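You operate a simulated robot arm through the tools that you are given. There is no shell and no other tool.

The job below is to be done with a simulated robot arm. You get a single attempt, and the scene is never put back.

JOB
Set lamp three with DARK on: dim and the job card's fader full up, then DARK off.
Fine: DARK on before a fader moves; the other faders stay.

Only the result counts: the job must be done as asked and must still hold three seconds after the hand-in. Knocking over, shifting, dropping, spilling or breaking anything else fails it.

ROBOT AND FRAMES
A 6-joint arm with a two-finger gripper, fixed in place. Base frame: the origin is on the floor under the middle of its stand, x ahead of it, y to its left, z up; the work surface is at about z = 840. Units: mm, rad, N and s.
With the tool pointing down near the work surface it reaches from about 120 to 680 mm from the base axis. Its first joint turns from -1.152 to 1.152 rad. Payload 2.45 kg.
Tool frame: the origin (TCP) lies between the finger pads and is the grasp point; the fingertips stand 30 mm ahead of it; z points along the fingers, y is the line along which they close. The gripper opens to 106 mm; its body begins 79 mm behind the TCP.
Orientation is that of the tool frame in the base frame, as [roll, pitch, yaw] about the fixed x, y, z axes, in that order (R = Rz(yaw) Ry(pitch) Rx(roll)). With the fingers straight down and closing along the base's y, the tool's x points along the base's -x, its y along +y and its z along -z.

CONTROLS
- The arm moves only by the tool arm_command. Its argument "targets" is a list of rows, each a list of 3 entries, a list of its own where there are three numbers: the opening in per cent of the stroke, from 0 (shut) to 100 (fully open), then the shift along the tool's x, y, z in units of 200 mm (1.0 is 200 mm), then the turn, a rotation vector about the tool's x, y, z in units of 45 degrees (1.0 is 45 degrees). In form: [[gripper, [x, y, z], [wx, wy, wz]], ...]. A call has 1 to 20 rows; each row is the pose to reach, as a shift and turn from the pose commanded when the call began, along the tool's axes at that moment. A call with a number of a shift or a turn outside -1 to 1 is refused whole. Each row takes 0.2 s and may step no farther than 50 mm and 0.15 rad from the row before; otherwise, or with a gripper value out of range, the whole call is refused. A pose out of reach is approached as far as the arm can. The call stops where the force on the tool passes 40 N (or 10 N more than at its start, if that is more) or the arm is blocked; 0.2 s more then pass. Each finger travels about 153 mm/s and halts on what it meets, pressing with about 39 N; the grip force reading is that of the motor and also rises with nothing between the fingers. The clock runs only during rows and for 0.2 s after the last one: add rows that repeat a pose to give the fingers time. It gives the time, the measured TCP pose, the force on the tool (base axes), the opening and the grip force at its end, in the units of the frame above (readings bear some noise), with the torque about the TCP (base axes, N m) and any sound that the robot's microphone picked up.
- Cameras (640 x 400 px; columns grow to the right, rows downward): "scene" is fixed at [73.8, 424.7, 1406.9]; the picture's right is [-0.57, -0.82, 0.00], its down [-0.48, 0.34, -0.81] and it looks along [0.66, -0.46, -0.59] (base axes); focal length 314 px, centre (320, 200). "wrist" rides on the gripper at [76, -2, -106] in the tool frame; the picture's right is [0.02, 1.00, 0.00], its down [-0.78, 0.02, -0.62] and it looks along [-0.62, 0.01, 0.78] (tool axes); focal length 247 px, centre (320, 200). There is no depth. A picture from a camera that has moved, and an enlarged one, comes with that camera's place and axes in the base frame and with its lens. The place of the scene camera against the robot may be out by one fixed shift of up to 12 mm in any direction.
- snapshot(camera): a new picture of that camera. The clock stands still meanwhile.
- inspect(camera, box): a new picture of the part [left, top, right, bottom] of that camera's present view, enlarged. The clock stands still meanwhile.
- finish_job(): hands the job in; it is judged then, once.

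Places have to be worked out from the pictures, the camera data and where the tool is seen. Open the gripper and draw the arm clear of the work before you hand the job in, unless the task says otherwise.

The tools are called after "Call:" as name(argument=value, ...) on one line, values as JSON. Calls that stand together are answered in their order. arm_command: Moves the arm, as the interface text tells. Its arguments: {"type":"object","properties":{"targets":{"type":"array","items":{"type":"array"}}},"required":["targets"]} The other tools are called the same way: snapshot (camera) takes a picture; inspect (camera, box) takes an enlarged picture of a part of a camera's view; finish_job () hands the job in.

At the start:

```text
clock: 0.0
tcp_pos: [387.4, -82.8, 1110.9]
tcp_rot: [-3.142, 0.001, 3.141]
wrist_force: [1.0, 0.8, -0.9]
wrist_torque: [0.01, 0.01, 0.01]
opening: 105.9
gripper_force: 0.0
```

scene: 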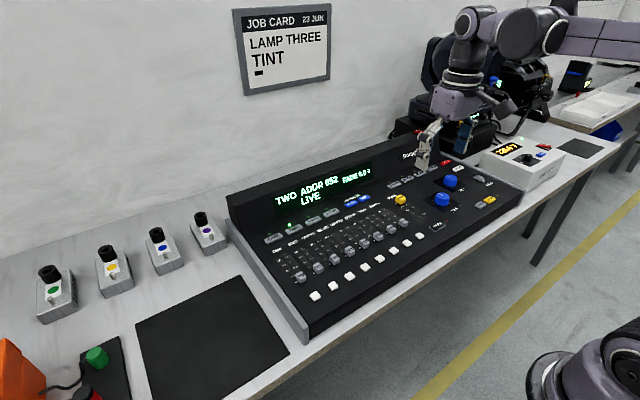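
wrist: 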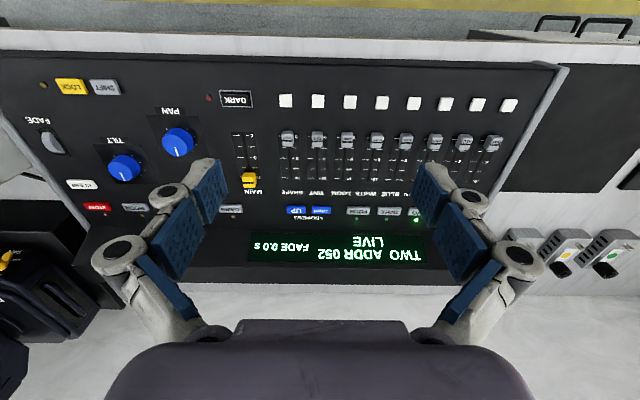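

I see a lighting console with a display reading "TWO ADDR 052 LIVE", faders, and a job card reading "LAMP THREE TINT". I'll take enlarged views to read labels before moving.

Call:
inspect(camera="scene", box=[220, 130, 380, 230])

Call:
inspect(camera="scene", box=[260, 190, 420, 310])

Call:
inspect(camera="scene", box=[370, 130, 530, 240])

Call:
inspect(camera="wrist", box=[230, 80, 540, 270])

Call:
inspect(camera="wrist", box=[20, 60, 300, 240])

Call:
inspect(camera="scene", box=[220, 0, 340, 100])

```text
4.00 times, centred on (300, 180) of scene
camera zoom: at [73.8, 424.7, 1406.9], right [-0.57, -0.82, 0.0], down [-0.48, 0.34, -0.81], along [0.66, -0.46, -0.59], focal length 1258 px, centre (400, 280)
```

zoom: 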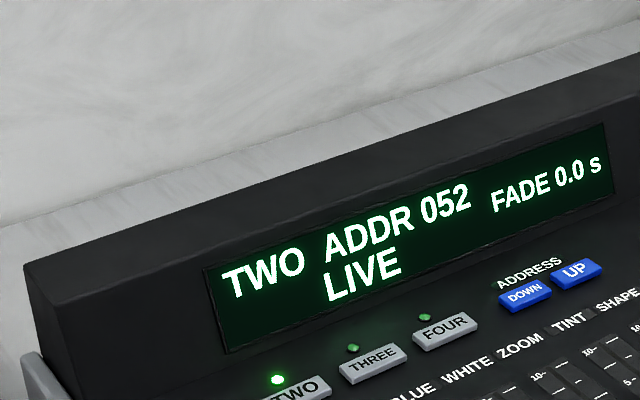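

```text
3.33 times, centred on (340, 250) of scene
camera zoom: at [73.8, 424.7, 1406.9], right [-0.57, -0.82, 0.0], down [-0.48, 0.34, -0.81], along [0.66, -0.46, -0.59], focal length 1048 px, centre (253, 33)
```

zoom: 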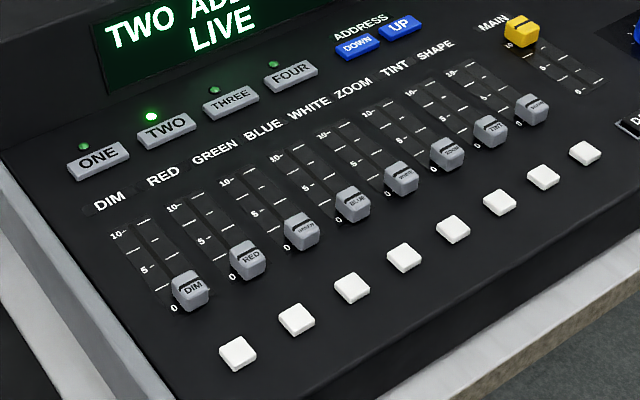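

```text
3.64 times, centred on (450, 185) of scene
camera zoom: at [73.8, 424.7, 1406.9], right [-0.57, -0.82, 0.0], down [-0.48, 0.34, -0.81], along [0.66, -0.46, -0.59], focal length 1144 px, centre (-153, 254)
```

zoom: 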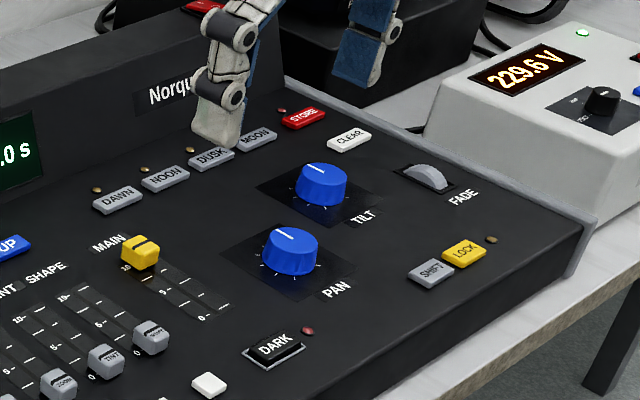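

```text
2.06 times, centred on (385, 175) of wrist
camera zoom: at [311.2, -85.5, 1218.0], right [-0.02, 1.0, 0.0], down [0.78, 0.02, 0.62], along [0.62, 0.01, -0.78], focal length 510 px, centre (186, 252)
```

zoom: 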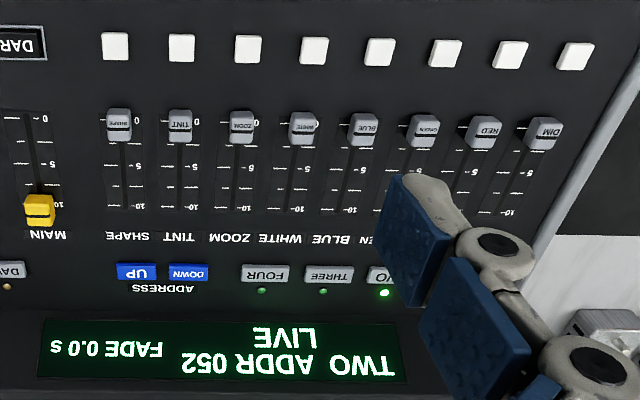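

```text
2.22 times, centred on (160, 150) of wrist
camera zoom: at [311.2, -85.5, 1218.0], right [-0.02, 1.0, 0.0], down [0.78, 0.02, 0.62], along [0.62, 0.01, -0.78], focal length 549 px, centre (676, 311)
```

zoom: 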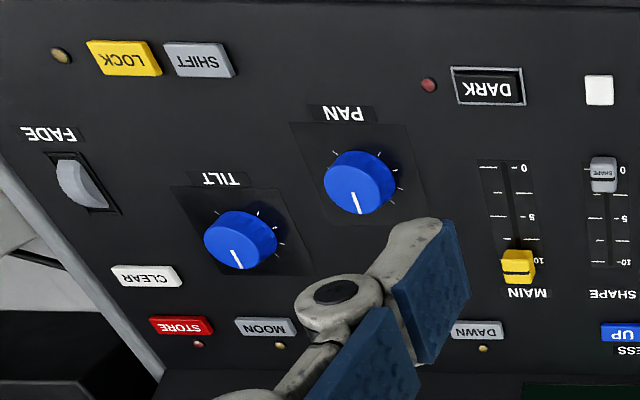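

```text
4.00 times, centred on (280, 50) of scene
camera zoom: at [73.8, 424.7, 1406.9], right [-0.57, -0.82, 0.0], down [-0.48, 0.34, -0.81], along [0.66, -0.46, -0.59], focal length 1258 px, centre (480, 800)
```

zoom: 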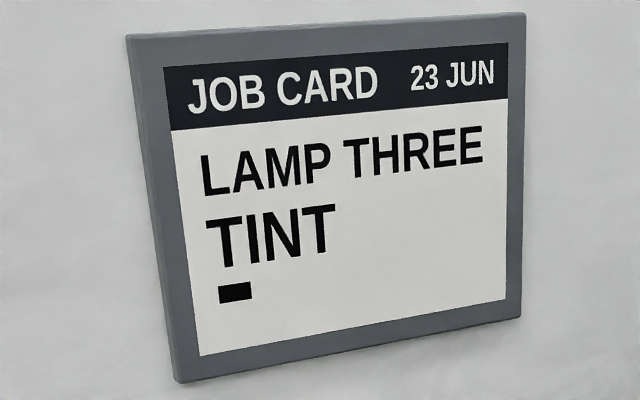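

The card asks for lamp THREE with TINT (so DIM + TINT), TWO is currently selected and the DARK LED is unlit. I'll shut the gripper and shift 100 mm toward +y at the same height, to get a second wrist view for triangulating the panel.

Call:
arm_command(targets=[[50, [0, 0.125, 0], [0, 0, 0]], [0, [0, 0.25, 0], [0, 0, 0]], [0, [0, 0.375, 0], [0, 0, 0]], [0, [0, 0.5, 0], [0, 0, 0]], [0, [0, 0.5, 0], [0, 0, 0]]])

Call:
snapshot(camera="wrist")

Call:
snapshot(camera="scene")

```text
clock: 1.2
tcp_pos: [389.4, 19.7, 1109.9]
tcp_rot: [3.141, 0.003, 3.141]
wrist_force: [0.4, 0.5, -0.6]
wrist_torque: [0.0, 0.04, 0.0]
opening: 0.2
gripper_force: 28.4
```

```text
taken
camera wrist: at [313.1, 16.0, 1217.4], right [-0.02, 1.0, 0.0], down [0.78, 0.02, 0.62], along [0.62, 0.01, -0.78], focal length 247 px, centre (320, 200)
```

wrist: 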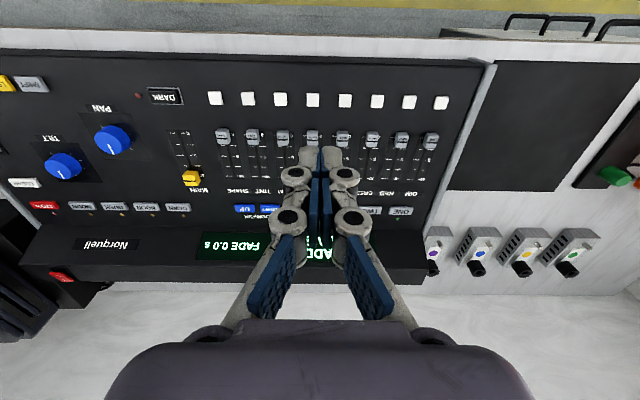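

```text
taken
```

scene: 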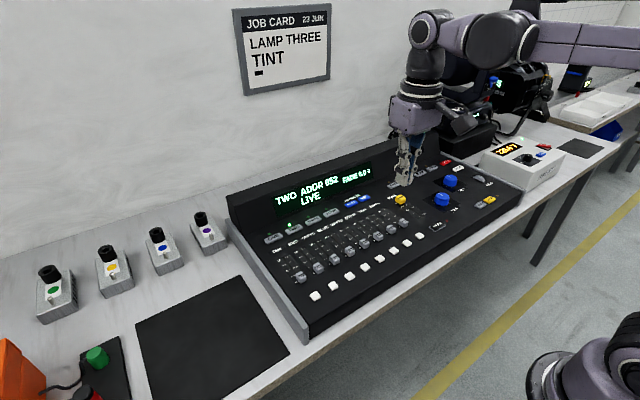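

Comparing the two views gives parallax depths placing the panel around z≈850. I'll enlarge this wrist view to measure the features and closed fingertips more exactly.

Call:
inspect(camera="wrist", box=[130, 70, 290, 170])

Call:
inspect(camera="wrist", box=[290, 70, 450, 170])

Call:
inspect(camera="wrist", box=[270, 130, 430, 230])

Call:
inspect(camera="scene", box=[360, 120, 480, 200])

```text
4.00 times, centred on (210, 120) of wrist
camera zoom: at [313.1, 16.0, 1217.4], right [-0.02, 1.0, 0.0], down [0.78, 0.02, 0.62], along [0.62, 0.01, -0.78], focal length 988 px, centre (760, 520)
```

zoom: 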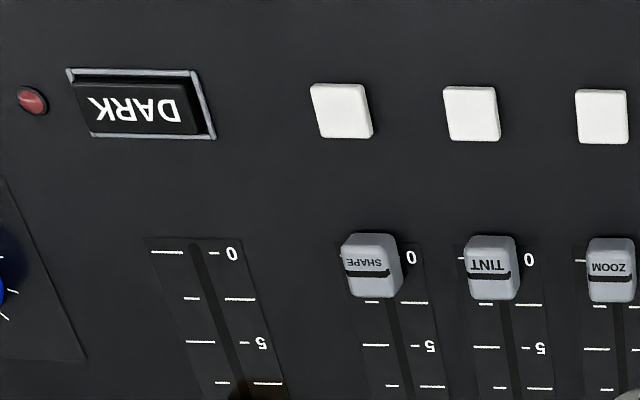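

```text
4.00 times, centred on (370, 120) of wrist
camera zoom: at [313.1, 16.0, 1217.4], right [-0.02, 1.0, 0.0], down [0.78, 0.02, 0.62], along [0.62, 0.01, -0.78], focal length 988 px, centre (120, 520)
```

zoom: 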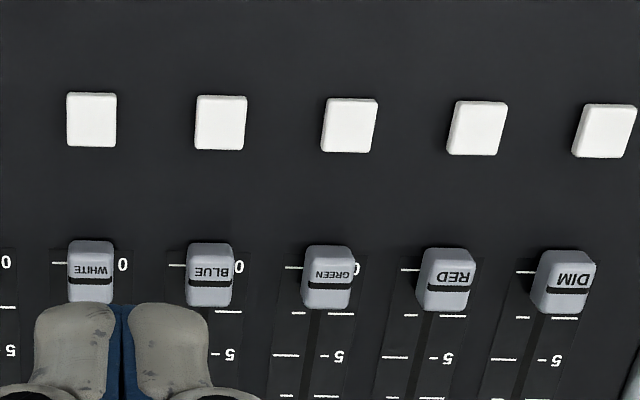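

```text
4.00 times, centred on (350, 180) of wrist
camera zoom: at [313.1, 16.0, 1217.4], right [-0.02, 1.0, 0.0], down [0.78, 0.02, 0.62], along [0.62, 0.01, -0.78], focal length 988 px, centre (200, 280)
```

zoom: 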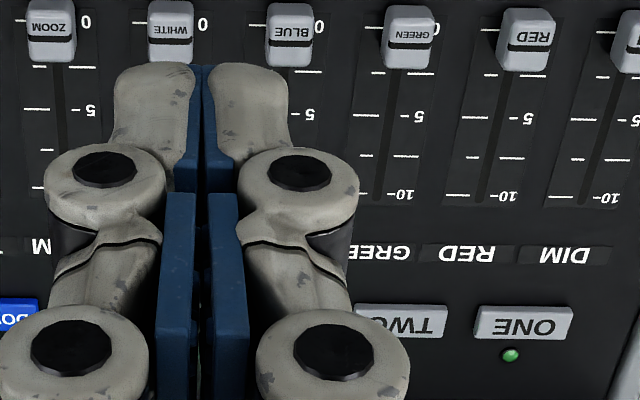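

```text
5.00 times, centred on (420, 160) of scene
camera zoom: at [73.7, 424.7, 1406.9], right [-0.57, -0.82, 0.0], down [-0.48, 0.34, -0.81], along [0.66, -0.46, -0.59], focal length 1572 px, centre (-180, 400)
```

zoom: 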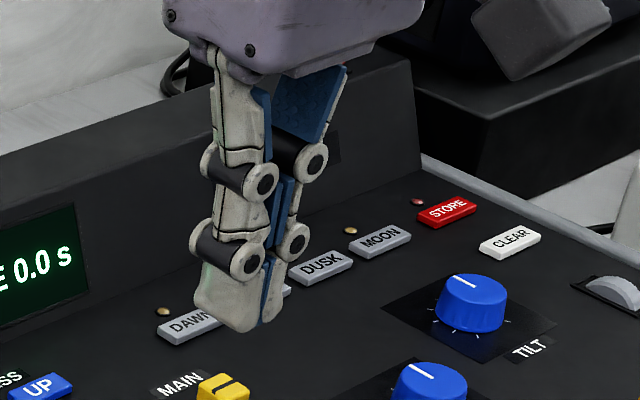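

The closed fingertips are about 27 mm wide and faders are about 47 mm apart; DARK triangulates to about (417, -201, ~860). I'll move the shut gripper to hover above the DARK area at TCP z≈975 and look again.

Call:
arm_command(targets=[[0, [-0.02, -0.17, 0.1], [0, 0, 0]], [0, [-0.04, -0.34, 0.2], [0, 0, 0]], [0, [-0.06, -0.51, 0.3], [0, 0, 0]], [0, [-0.08, -0.68, 0.4], [0, 0, 0]], [0, [-0.11, -0.85, 0.5], [0, 0, 0]], [0, [-0.14, -1.0, 0.6], [0, 0, 0]], [0, [-0.14, -1.0, 0.68], [0, 0, 0]], [0, [-0.14, -1.0, 0.68], [0, 0, 0]]])

Call:
snapshot(camera="wrist")

Call:
snapshot(camera="scene")

```text
clock: 3.0
tcp_pos: [413.9, -183.2, 973.7]
tcp_rot: [3.139, 0.001, -3.141]
wrist_force: [0.9, 0.5, -0.3]
wrist_torque: [-0.01, -0.02, -0.01]
opening: 0.0
gripper_force: 28.4
```

```text
taken
camera wrist: at [338.2, -185.3, 1081.5], right [-0.02, 1.0, 0.0], down [0.78, 0.02, 0.62], along [0.62, 0.01, -0.78], focal length 247 px, centre (320, 200)
```

wrist: 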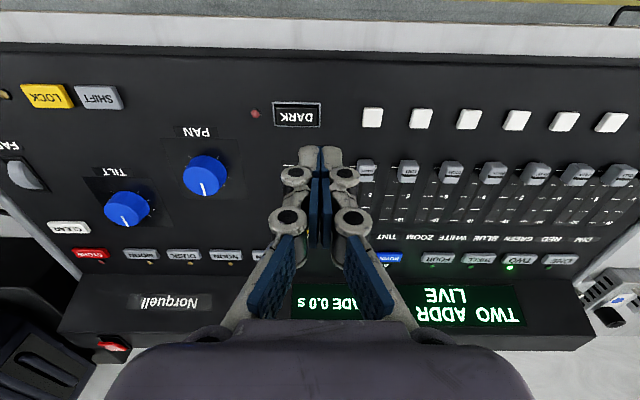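

```text
taken
```

scene: 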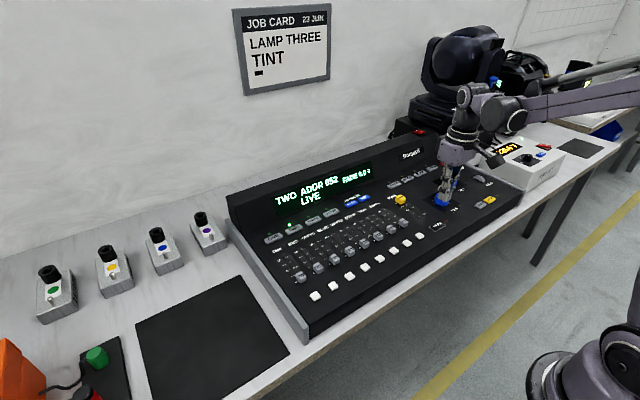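

The view shows DARK just ahead of the fingertips and unlit LED. I'll enlarge to measure pixel positions accurately for the height.

Call:
inspect(camera="wrist", box=[240, 80, 400, 180])

Call:
inspect(camera="wrist", box=[400, 90, 640, 240])

Call:
inspect(camera="wrist", box=[420, 200, 640, 340])

Call:
inspect(camera="scene", box=[400, 150, 500, 240])

```text
4.00 times, centred on (320, 130) of wrist
camera zoom: at [338.2, -185.3, 1081.5], right [-0.02, 1.0, 0.0], down [0.78, 0.02, 0.62], along [0.62, 0.01, -0.78], focal length 988 px, centre (320, 480)
```

zoom: 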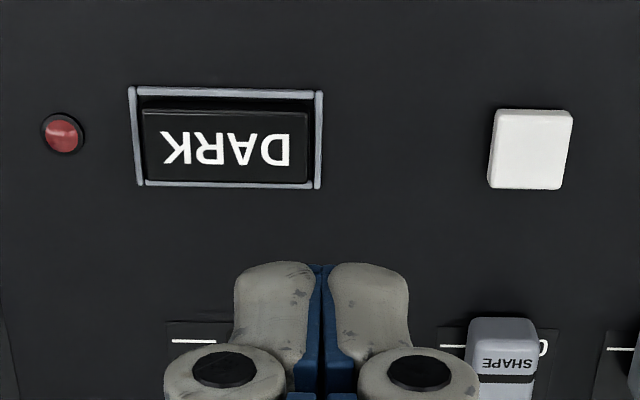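

```text
2.67 times, centred on (520, 165) of wrist
camera zoom: at [338.2, -185.3, 1081.5], right [-0.02, 1.0, 0.0], down [0.78, 0.02, 0.62], along [0.62, 0.01, -0.78], focal length 659 px, centre (-213, 293)
```

zoom: 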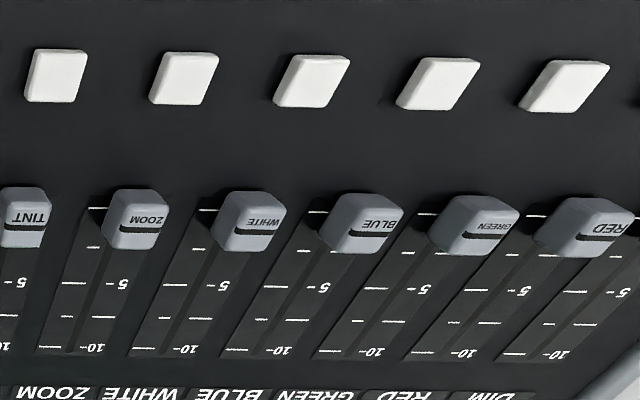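

```text
2.86 times, centred on (530, 270) of wrist
camera zoom: at [338.2, -185.3, 1081.5], right [-0.02, 1.0, 0.0], down [0.78, 0.02, 0.62], along [0.62, 0.01, -0.78], focal length 706 px, centre (-280, 0)
```

zoom: 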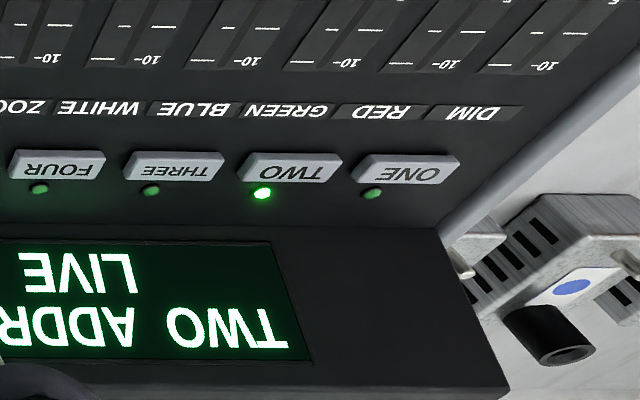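

```text
4.44 times, centred on (450, 195) of scene
camera zoom: at [73.8, 424.7, 1406.9], right [-0.57, -0.82, 0.0], down [-0.48, 0.34, -0.81], along [0.66, -0.46, -0.59], focal length 1398 px, centre (-258, 222)
```

zoom: 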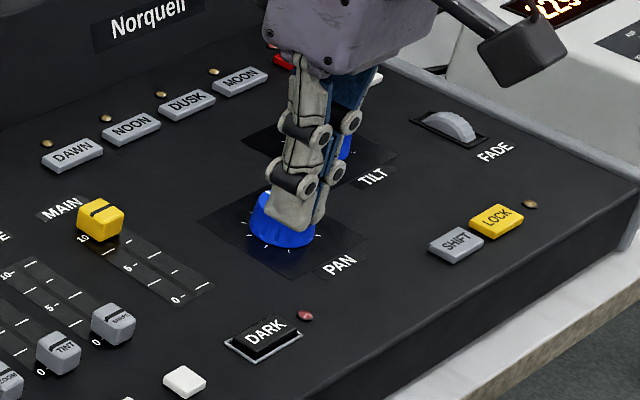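

Triangulation puts DARK's top about 7 mm ahead, 23 mm to the −y side and about 125 mm below the TCP (tip ~95 mm above it). I'll shift over it, descend 65 mm, and check the alignment.

Call:
arm_command(targets=[[0, [-0.0365, -0.1145, 0.1], [0, 0, 0]], [0, [-0.0365, -0.1145, 0.22], [0, 0, 0]], [0, [-0.0365, -0.1145, 0.325], [0, 0, 0]], [0, [-0.0365, -0.1145, 0.325], [0, 0, 0]]])

Call:
snapshot(camera="wrist")

Call:
inspect(camera="scene", box=[400, 150, 500, 240])

Call:
inspect(camera="wrist", box=[240, 80, 400, 180])

```text
clock: 4.0
tcp_pos: [421.8, -207.2, 909.8]
tcp_rot: [3.14, 0.0, 3.141]
wrist_force: [0.6, 0.4, 0.3]
wrist_torque: [-0.01, 0.01, 0.0]
opening: 0.0
gripper_force: 29.3
```

```text
taken
camera wrist: at [345.6, -209.4, 1017.2], right [-0.02, 1.0, 0.0], down [0.78, 0.02, 0.62], along [0.62, 0.01, -0.78], focal length 247 px, centre (320, 200)
```

wrist: 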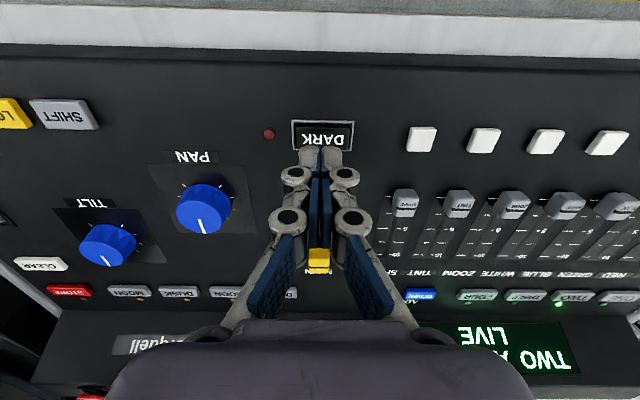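

```text
4.44 times, centred on (450, 195) of scene
camera zoom: at [73.7, 424.7, 1406.9], right [-0.57, -0.82, 0.0], down [-0.48, 0.34, -0.81], along [0.66, -0.46, -0.59], focal length 1398 px, centre (-258, 222)
```

zoom: 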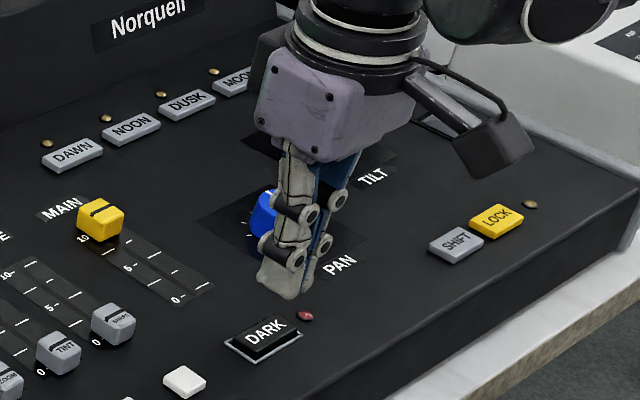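

```text
4.00 times, centred on (320, 130) of wrist
camera zoom: at [345.6, -209.4, 1017.2], right [-0.02, 1.0, 0.0], down [0.78, 0.02, 0.62], along [0.62, 0.01, -0.78], focal length 988 px, centre (320, 480)
```

zoom: 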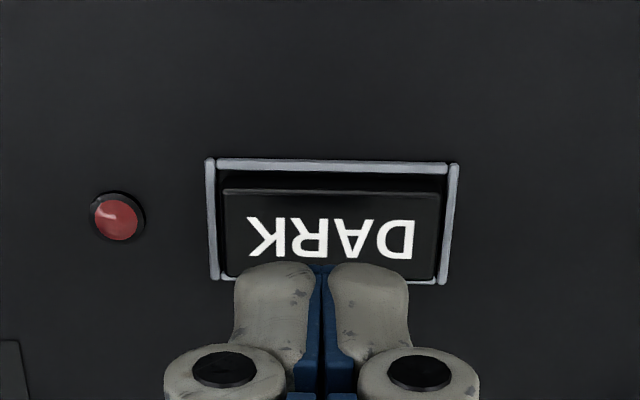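

Alignment over DARK looks right (button centre ≈(421,−207), TCP (421.8,−207.2)), with the tip about 30 mm above. I'll descend 26 mm and check for contact.

Call:
arm_command(targets=[[0, [0, 0, 0.05], [0, 0, 0]], [0, [0, 0, 0.1], [0, 0, 0]], [0, [0, 0, 0.12], [0, 0, 0]], [0, [0, 0, 0.13], [0, 0, 0]]])

Call:
inspect(camera="wrist", box=[240, 80, 400, 180])

Call:
inspect(camera="scene", box=[400, 170, 500, 240])

```text
clock: 5.0
tcp_pos: [421.9, -205.9, 883.3]
tcp_rot: [3.139, 0.0, -3.141]
wrist_force: [0.4, 0.4, -0.9]
wrist_torque: [-0.01, -0.01, 0.02]
opening: 0.1
gripper_force: 28.7
```

```text
4.00 times, centred on (320, 130) of wrist
camera zoom: at [346.4, -208.0, 991.1], right [-0.02, 1.0, 0.0], down [0.78, 0.02, 0.62], along [0.62, 0.01, -0.78], focal length 988 px, centre (320, 480)
```

zoom: 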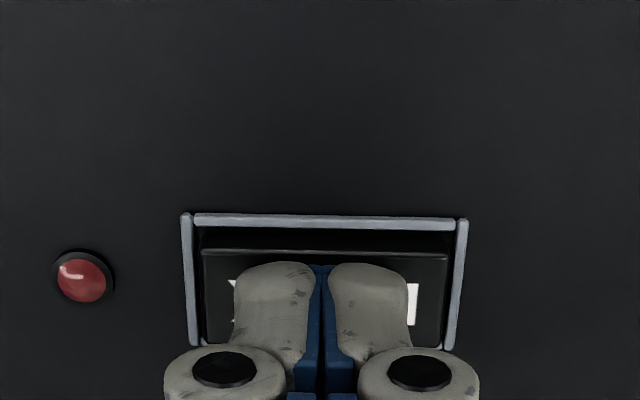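

```text
5.71 times, centred on (450, 205) of scene
camera zoom: at [73.8, 424.7, 1406.9], right [-0.57, -0.82, 0.0], down [-0.48, 0.34, -0.81], along [0.66, -0.46, -0.59], focal length 1797 px, centre (-423, 171)
```

zoom: 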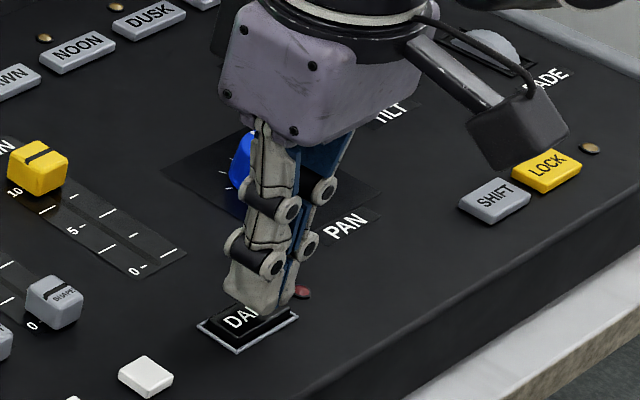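

The tip is centred over DARK and not yet touching (force ≈ 0). I'll press down in 1 mm steps to 5 mm lower and check the force and LED.

Call:
arm_command(targets=[[0, [0, 0, 0.01], [0, 0, 0]], [0, [0, 0, 0.015], [0, 0, 0]], [0, [0, 0, 0.02], [0, 0, 0]], [0, [0, 0, 0.025], [0, 0, 0]]])

Call:
inspect(camera="wrist", box=[240, 80, 400, 180])

Call:
inspect(camera="scene", box=[260, 150, 460, 240])

```text
clock: 6.0
tcp_pos: [421.7, -205.3, 878.8]
tcp_rot: [3.14, 0.001, -3.141]
wrist_force: [-1.2, 0.6, 0.4]
wrist_torque: [0.0, -0.01, 0.01]
opening: 0.1
gripper_force: 28.5
```

```text
4.00 times, centred on (320, 130) of wrist
camera zoom: at [346.3, -207.9, 985.8], right [-0.02, 1.0, 0.0], down [0.78, 0.02, 0.62], along [0.62, 0.01, -0.78], focal length 988 px, centre (320, 480)
```

zoom: 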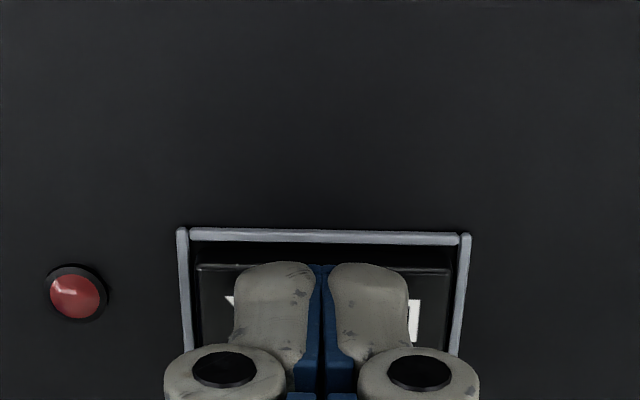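

```text
3.20 times, centred on (360, 195) of scene
camera zoom: at [73.8, 424.7, 1406.9], right [-0.57, -0.82, 0.0], down [-0.48, 0.34, -0.81], along [0.66, -0.46, -0.59], focal length 1006 px, centre (192, 216)
```

zoom: 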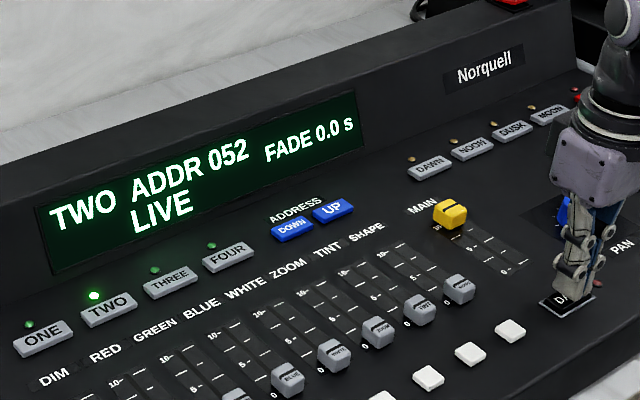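

No contact yet and the LED is still unlit. I'll continue down another 4 mm in 1 mm steps.

Call:
arm_command(targets=[[0, [0, 0, 0.005], [0, 0, 0]], [0, [0, 0, 0.01], [0, 0, 0]], [0, [0, 0, 0.015], [0, 0, 0]], [0, [0, 0, 0.02], [0, 0, 0]]])

Call:
inspect(camera="wrist", box=[240, 80, 400, 180])

Call:
inspect(camera="scene", box=[260, 150, 460, 240])

```text
clock: 7.0
tcp_pos: [422.8, -206.0, 873.8]
tcp_rot: [3.141, 0.002, 3.14]
wrist_force: [0.9, -0.6, 1.0]
wrist_torque: [-0.01, -0.01, -0.02]
opening: 5.9
gripper_force: 28.9
```

```text
4.00 times, centred on (320, 130) of wrist
camera zoom: at [346.6, -208.5, 981.2], right [-0.02, 1.0, 0.0], down [0.78, 0.02, 0.62], along [0.62, 0.01, -0.78], focal length 988 px, centre (320, 480)
```

zoom: 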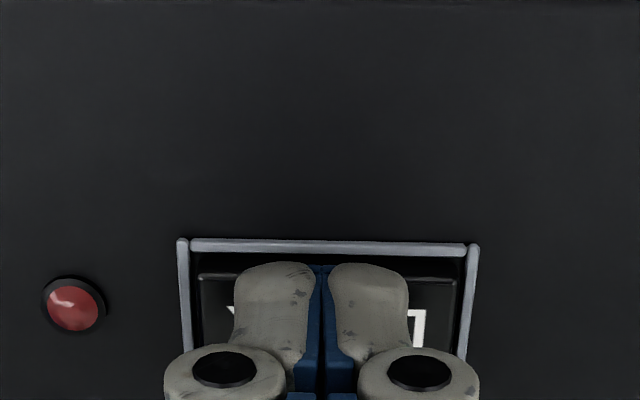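

```text
3.20 times, centred on (360, 195) of scene
camera zoom: at [73.7, 424.7, 1406.9], right [-0.57, -0.82, 0.0], down [-0.48, 0.34, -0.81], along [0.66, -0.46, -0.59], focal length 1006 px, centre (192, 216)
```

zoom: 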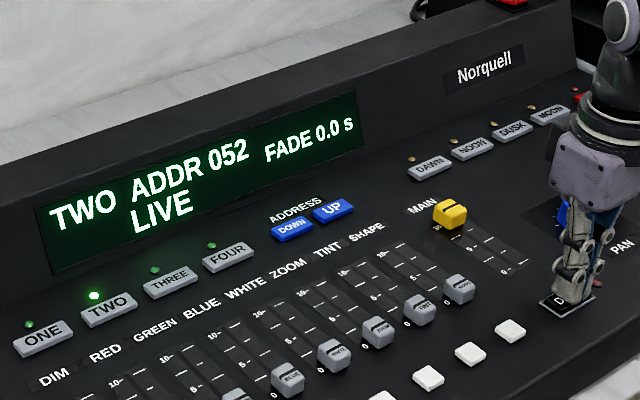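

Force is still near zero, the opening reading jumped to 5.9 though the fingers look shut. I'll zoom the scene view on the tip before continuing.

Call:
inspect(camera="scene", box=[420, 190, 470, 235])

Call:
inspect(camera="wrist", box=[280, 130, 360, 180])

```text
8.89 times, centred on (445, 212) of scene
camera zoom: at [73.7, 424.7, 1406.9], right [-0.57, -0.82, 0.0], down [-0.48, 0.34, -0.81], along [0.66, -0.46, -0.59], focal length 2795 px, centre (-791, 89)
```

zoom: 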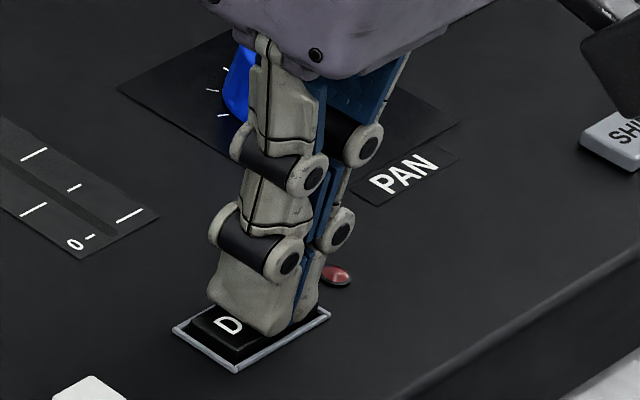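

```text
8.00 times, centred on (320, 155) of wrist
camera zoom: at [346.6, -208.5, 981.2], right [-0.02, 1.0, 0.0], down [0.78, 0.02, 0.62], along [0.62, 0.01, -0.78], focal length 1976 px, centre (320, 560)
```

zoom: 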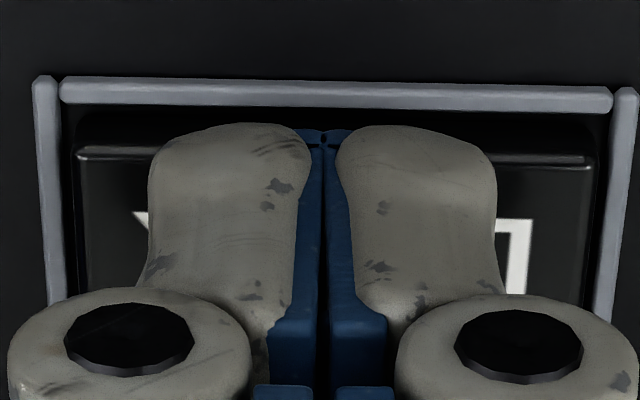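

The tip looks to be right at the button's surface. I'll continue with 1 mm steps downward, up to 4 mm.

Call:
arm_command(targets=[[0, [0, 0, 0.005], [0, 0, 0]], [0, [0, 0, 0.01], [0, 0, 0]], [0, [0, 0, 0.015], [0, 0, 0]], [0, [0, 0, 0.02], [0, 0, 0]]])

Call:
inspect(camera="wrist", box=[240, 80, 400, 180])

Call:
inspect(camera="scene", box=[260, 150, 460, 240])

```text
clock: 8.0
tcp_pos: [422.8, -206.0, 871.6]
tcp_rot: [-3.141, 0.004, -3.14]
wrist_force: [4.2, -1.1, 10.8]
wrist_torque: [-0.02, -0.07, 0.01]
opening: 6.2
gripper_force: 28.7
heard: click
```

```text
4.00 times, centred on (320, 130) of wrist
camera zoom: at [346.4, -208.4, 977.6], right [-0.02, 1.0, 0.0], down [0.78, 0.02, 0.62], along [0.62, 0.01, -0.78], focal length 988 px, centre (320, 480)
```

zoom: 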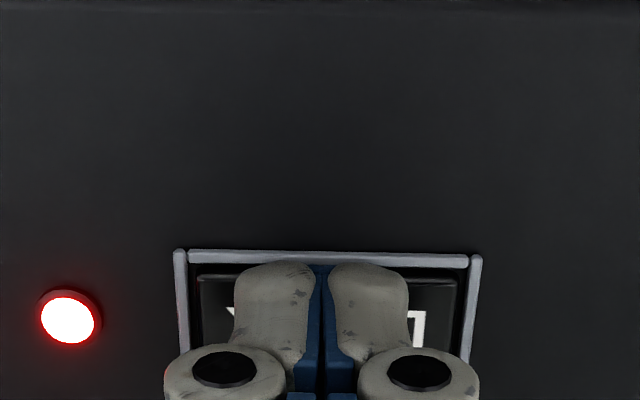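

```text
3.20 times, centred on (360, 195) of scene
camera zoom: at [73.7, 424.7, 1406.9], right [-0.57, -0.82, 0.0], down [-0.48, 0.34, -0.81], along [0.66, -0.46, -0.59], focal length 1006 px, centre (192, 216)
```

zoom: 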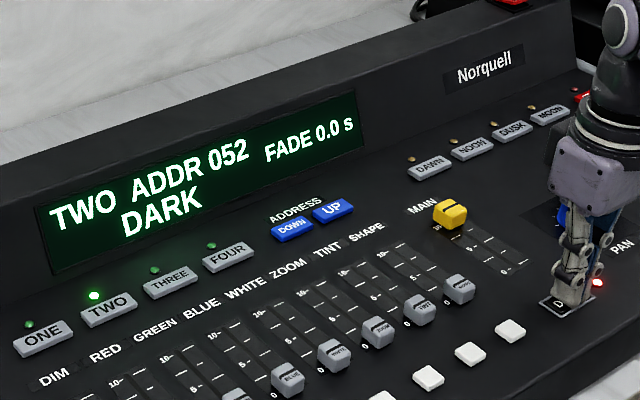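

DARK clicked: its LED is lit and the display reads DARK. I'll now rise 80 mm straight up and check that it stays latched.

Call:
arm_command(targets=[[0, [0, 0, -0.05], [0, 0, 0]], [0, [0, 0, -0.2], [0, 0, 0]], [0, [0, 0, -0.4], [0, 0, 0]], [0, [0, 0, -0.4], [0, 0, 0]]])

Call:
inspect(camera="scene", box=[260, 150, 460, 240])

Call:
snapshot(camera="wrist")

Call:
inspect(camera="wrist", box=[400, 160, 640, 310])

```text
clock: 9.0
tcp_pos: [422.5, -205.9, 951.1]
tcp_rot: [3.139, 0.0, 3.141]
wrist_force: [-1.0, -0.1, -0.9]
wrist_torque: [0.03, 0.0, -0.01]
opening: 0.1
gripper_force: 27.8
```

```text
3.20 times, centred on (360, 195) of scene
camera zoom: at [73.8, 424.7, 1406.9], right [-0.57, -0.82, 0.0], down [-0.48, 0.34, -0.81], along [0.66, -0.46, -0.59], focal length 1006 px, centre (192, 216)
```

zoom: 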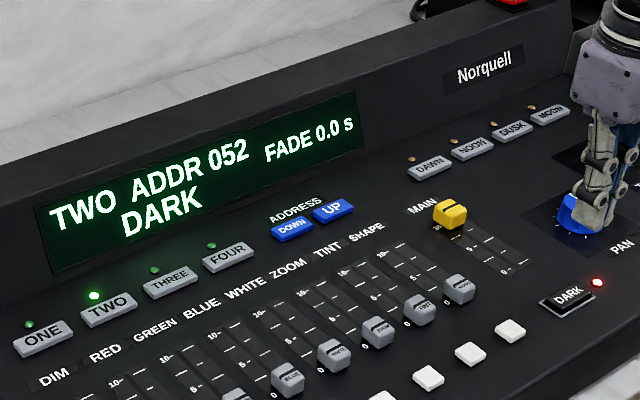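

```text
taken
camera wrist: at [346.8, -208.3, 1058.2], right [-0.02, 1.0, 0.0], down [0.78, 0.02, 0.62], along [0.62, 0.01, -0.78], focal length 247 px, centre (320, 200)
```

wrist: 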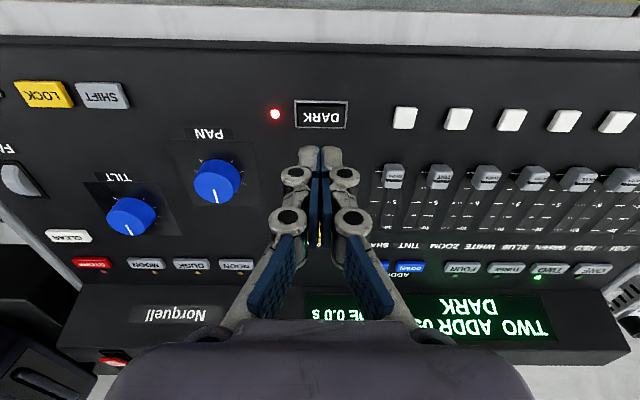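

```text
2.67 times, centred on (520, 235) of wrist
camera zoom: at [346.8, -208.3, 1058.2], right [-0.02, 1.0, 0.0], down [0.78, 0.02, 0.62], along [0.62, 0.01, -0.78], focal length 659 px, centre (-213, 107)
```

zoom: 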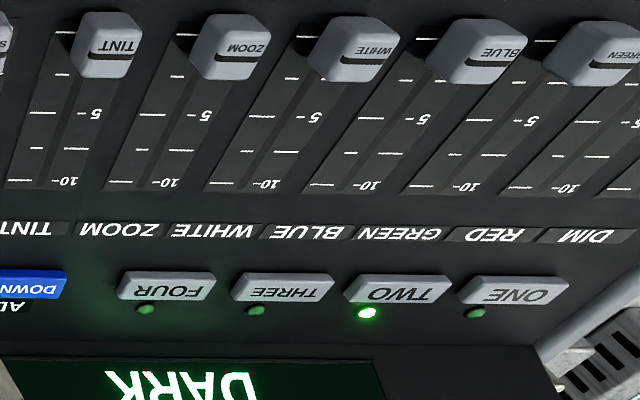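

DARK stays latched. THREE triangulates to about (633, 59, ~840), with the panel roughly level. I'll travel toward it at a safe height (tip ~90 mm above the panel).

Call:
arm_command(targets=[[0, [-0.15, 0.19, -0.02], [0, 0, 0]], [0, [-0.3, 0.38, -0.04], [0, 0, 0]], [0, [-0.45, 0.57, -0.06], [0, 0, 0]], [0, [-0.6, 0.76, -0.08], [0, 0, 0]], [0, [-0.75, 0.95, -0.1], [0, 0, 0]], [0, [-0.75, 0.95, -0.1], [0, 0, 0]]])

Call:
snapshot(camera="wrist")

Call:
snapshot(camera="scene")

Call:
inspect(camera="wrist", box=[280, 140, 520, 290])

```text
clock: 10.4
tcp_pos: [568.8, -13.8, 972.3]
tcp_rot: [3.14, 0.003, -3.14]
wrist_force: [-0.3, -0.6, 0.2]
wrist_torque: [0.01, -0.03, 0.01]
opening: 0.0
gripper_force: 28.4
```

```text
taken
camera wrist: at [493.7, -16.9, 1080.2], right [-0.02, 1.0, 0.0], down [0.78, 0.02, 0.62], along [0.62, 0.01, -0.78], focal length 247 px, centre (320, 200)
```

wrist: 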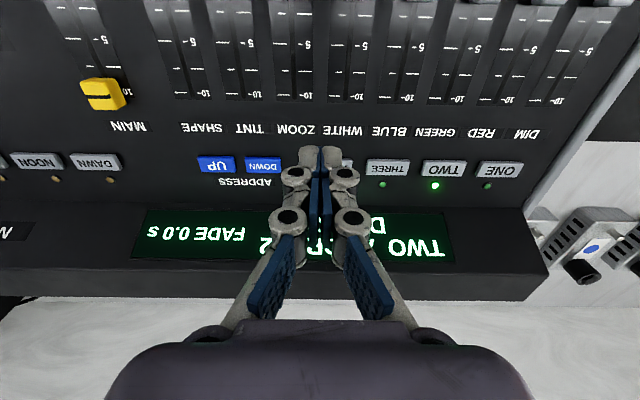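

```text
taken
```

scene: 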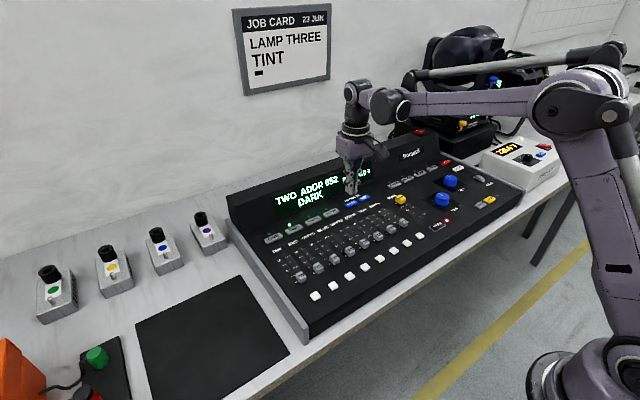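

```text
2.67 times, centred on (400, 215) of wrist
camera zoom: at [493.7, -16.9, 1080.2], right [-0.02, 1.0, 0.0], down [0.78, 0.02, 0.62], along [0.62, 0.01, -0.78], focal length 659 px, centre (107, 160)
```

zoom: 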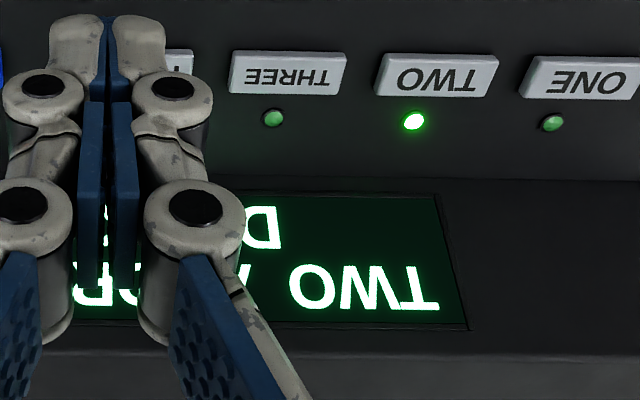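

THREE sits about 66 mm further in x and 76 mm in +y from the TCP, and the hood top (~z 910) stays below the gripper body. I'll move over THREE and descend to about 28 mm above it.

Call:
arm_command(targets=[[0, [-0.165, 0.18, 0], [0, 0, 0]], [0, [-0.33, 0.38, 0], [0, 0, 0]], [0, [-0.33, 0.38, 0.2], [0, 0, 0]], [0, [-0.33, 0.38, 0.375], [0, 0, 0]], [0, [-0.33, 0.38, 0.375], [0, 0, 0]]])

Call:
inspect(camera="wrist", box=[240, 100, 400, 200])

Call:
inspect(camera="scene", box=[260, 160, 380, 240])

```text
refused: row 2 steps farther than a row can; nothing moved
```

```text
4.00 times, centred on (320, 150) of wrist
camera zoom: at [493.7, -16.9, 1080.2], right [-0.02, 1.0, 0.0], down [0.78, 0.02, 0.62], along [0.62, 0.01, -0.78], focal length 988 px, centre (320, 400)
```

zoom: 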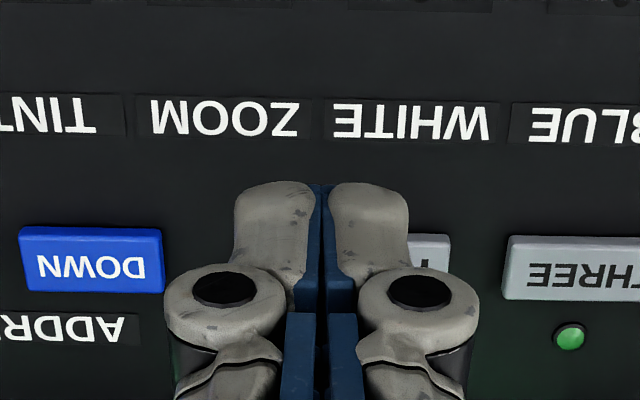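

```text
5.00 times, centred on (320, 200) of scene
camera zoom: at [73.7, 424.7, 1406.9], right [-0.57, -0.82, 0.0], down [-0.48, 0.34, -0.81], along [0.66, -0.46, -0.59], focal length 1572 px, centre (320, 200)
```

zoom: 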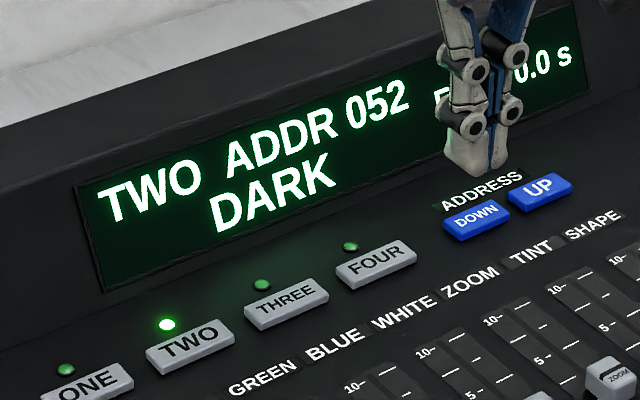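

The call was refused since one row stepped slightly over 50 mm, and nothing moved. I'll repeat the same motion with smaller steps.

Call:
arm_command(targets=[[0, [-0.11, 0.127, 0], [0, 0, 0]], [0, [-0.22, 0.253, 0], [0, 0, 0]], [0, [-0.33, 0.38, 0], [0, 0, 0]], [0, [-0.33, 0.38, 0.2], [0, 0, 0]], [0, [-0.33, 0.38, 0.375], [0, 0, 0]], [0, [-0.33, 0.38, 0.375], [0, 0, 0]]])

Call:
inspect(camera="wrist", box=[240, 100, 400, 200])

Call:
inspect(camera="scene", box=[260, 160, 380, 240])

```text
clock: 11.8
tcp_pos: [635.5, 61.0, 895.2]
tcp_rot: [3.141, 0.001, 3.141]
wrist_force: [-0.3, 0.1, 0.6]
wrist_torque: [0.02, -0.01, 0.02]
opening: 0.0
gripper_force: 29.1
```

```text
4.00 times, centred on (320, 150) of wrist
camera zoom: at [560.0, 58.3, 1003.2], right [-0.02, 1.0, 0.0], down [0.78, 0.02, 0.62], along [0.62, 0.01, -0.78], focal length 988 px, centre (320, 400)
```

zoom: 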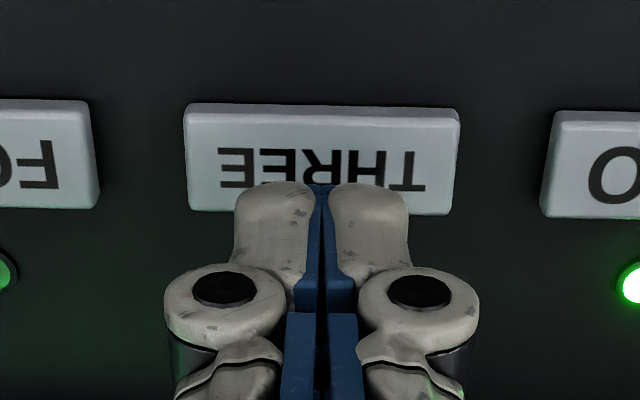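

```text
5.00 times, centred on (320, 200) of scene
camera zoom: at [73.7, 424.7, 1406.9], right [-0.57, -0.82, 0.0], down [-0.48, 0.34, -0.81], along [0.66, -0.46, -0.59], focal length 1572 px, centre (320, 200)
```

zoom: 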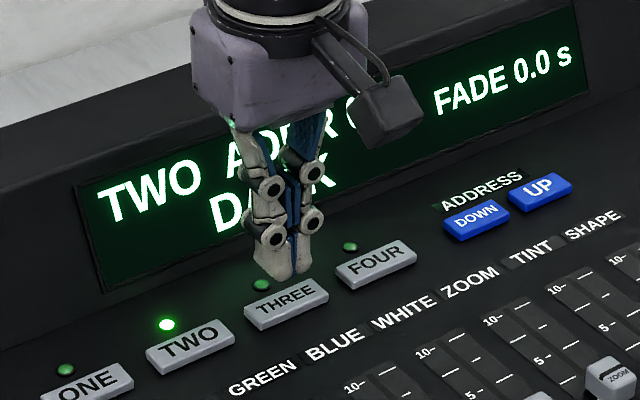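

The tip is centred in y over THREE and about 25 mm above. I'll descend 20 mm with a 1 mm backward correction and check force.

Call:
arm_command(targets=[[0, [0.005, -0.003, 0.05], [0, 0, 0]], [0, [0.005, -0.003, 0.08], [0, 0, 0]], [0, [0.005, -0.003, 0.1], [0, 0, 0]]])

Call:
inspect(camera="wrist", box=[240, 100, 400, 200])

Call:
inspect(camera="scene", box=[290, 190, 350, 230])

```text
clock: 12.6
tcp_pos: [636.7, 59.9, 876.4]
tcp_rot: [3.14, 0.001, -3.142]
wrist_force: [-0.2, -0.4, -0.1]
wrist_torque: [0.02, -0.02, 0.04]
opening: 0.0
gripper_force: 28.1
```

```text
4.00 times, centred on (320, 150) of wrist
camera zoom: at [560.5, 57.5, 983.3], right [-0.02, 1.0, 0.0], down [0.78, 0.02, 0.62], along [0.62, 0.01, -0.78], focal length 988 px, centre (320, 400)
```

zoom: 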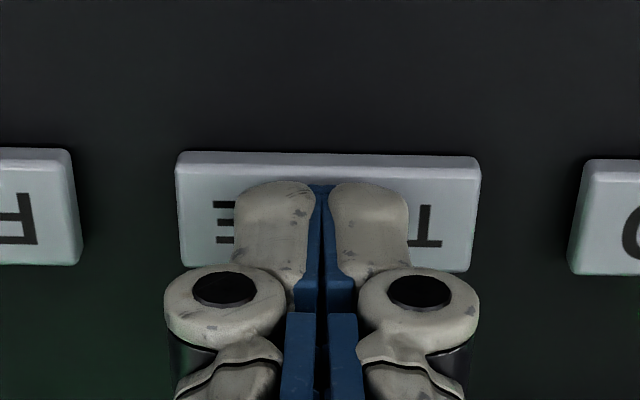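

```text
10.00 times, centred on (320, 210) of scene
camera zoom: at [73.8, 424.7, 1406.9], right [-0.57, -0.82, 0.0], down [-0.48, 0.34, -0.81], along [0.66, -0.46, -0.59], focal length 3145 px, centre (320, 100)
```

zoom: 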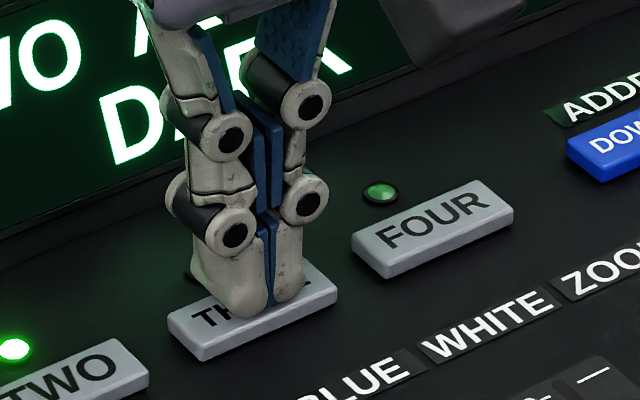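

Well centred on THREE, not yet touching. I'll step down 1 mm at a time for 5 mm.

Call:
arm_command(targets=[[0, [0, 0, 0.005], [0, 0, 0]], [0, [0, 0, 0.01], [0, 0, 0]], [0, [0, 0, 0.015], [0, 0, 0]], [0, [0, 0, 0.02], [0, 0, 0]], [0, [0, 0, 0.025], [0, 0, 0]]])

Call:
inspect(camera="scene", box=[260, 160, 380, 240])

```text
clock: 13.8
tcp_pos: [638.0, 58.7, 872.0]
tcp_rot: [-3.141, 0.0, 3.142]
wrist_force: [0.2, -0.9, 3.5]
wrist_torque: [-0.04, 0.02, 0.01]
opening: 6.2
gripper_force: 28.8
heard: click
```

```text
5.00 times, centred on (320, 200) of scene
camera zoom: at [73.7, 424.7, 1406.9], right [-0.57, -0.82, 0.0], down [-0.48, 0.34, -0.81], along [0.66, -0.46, -0.59], focal length 1572 px, centre (320, 200)
```

zoom: 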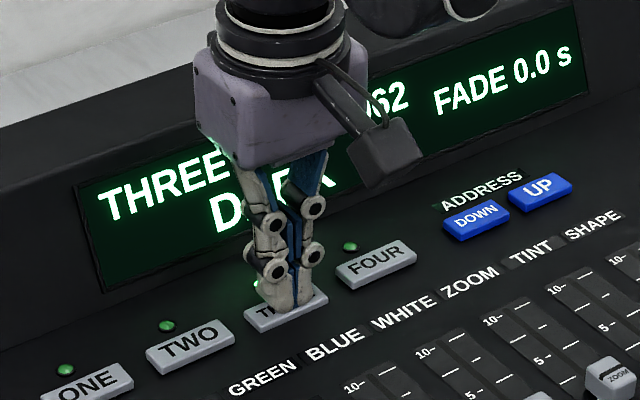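

THREE is selected (display shows THREE, TWO's LED off). I'll rise 80 mm and verify the display and the four addresses.

Call:
arm_command(targets=[[0, [0, 0, -0.05], [0, 0, 0]], [0, [0, 0, -0.2], [0, 0, 0]], [0, [0, 0, -0.4], [0, 0, 0]], [0, [0.2, 0, -0.45], [0, 0, 0]], [0, [0.4, 0, -0.45], [0, 0, 0]], [0, [0.4, 0, -0.45], [0, 0, 0]]])

Call:
snapshot(camera="scene")

Call:
inspect(camera="scene", box=[220, 130, 380, 230])

Call:
snapshot(camera="wrist")

```text
clock: 15.2
tcp_pos: [556.5, 59.2, 963.4]
tcp_rot: [3.139, 0.002, -3.141]
wrist_force: [-1.2, 0.5, 0.3]
wrist_torque: [0.0, 0.02, 0.05]
opening: 0.0
gripper_force: 28.5
```

```text
taken
```

scene: 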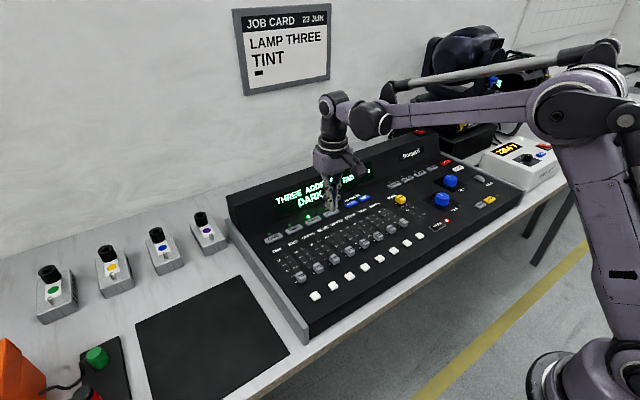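

```text
4.00 times, centred on (300, 180) of scene
camera zoom: at [73.7, 424.7, 1406.9], right [-0.57, -0.82, 0.0], down [-0.48, 0.34, -0.81], along [0.66, -0.46, -0.59], focal length 1258 px, centre (400, 280)
```

zoom: 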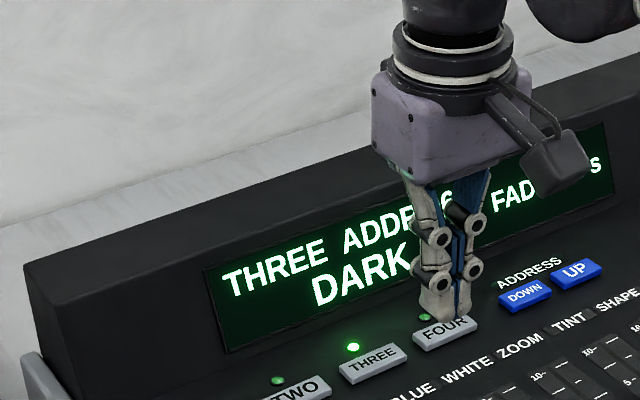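

```text
taken
camera wrist: at [480.5, 55.5, 1071.4], right [-0.02, 1.0, 0.0], down [0.78, 0.02, 0.62], along [0.62, 0.01, -0.78], focal length 247 px, centre (320, 200)
```

wrist: 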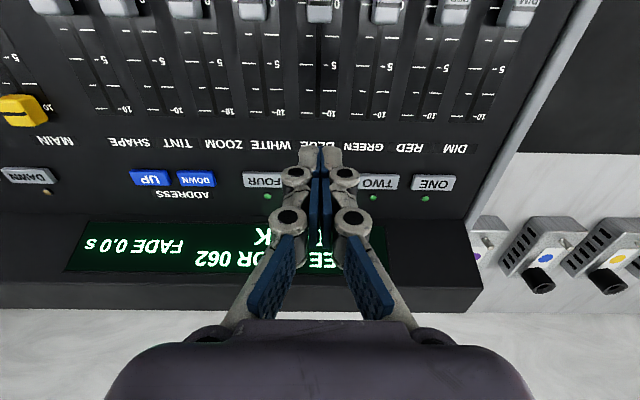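

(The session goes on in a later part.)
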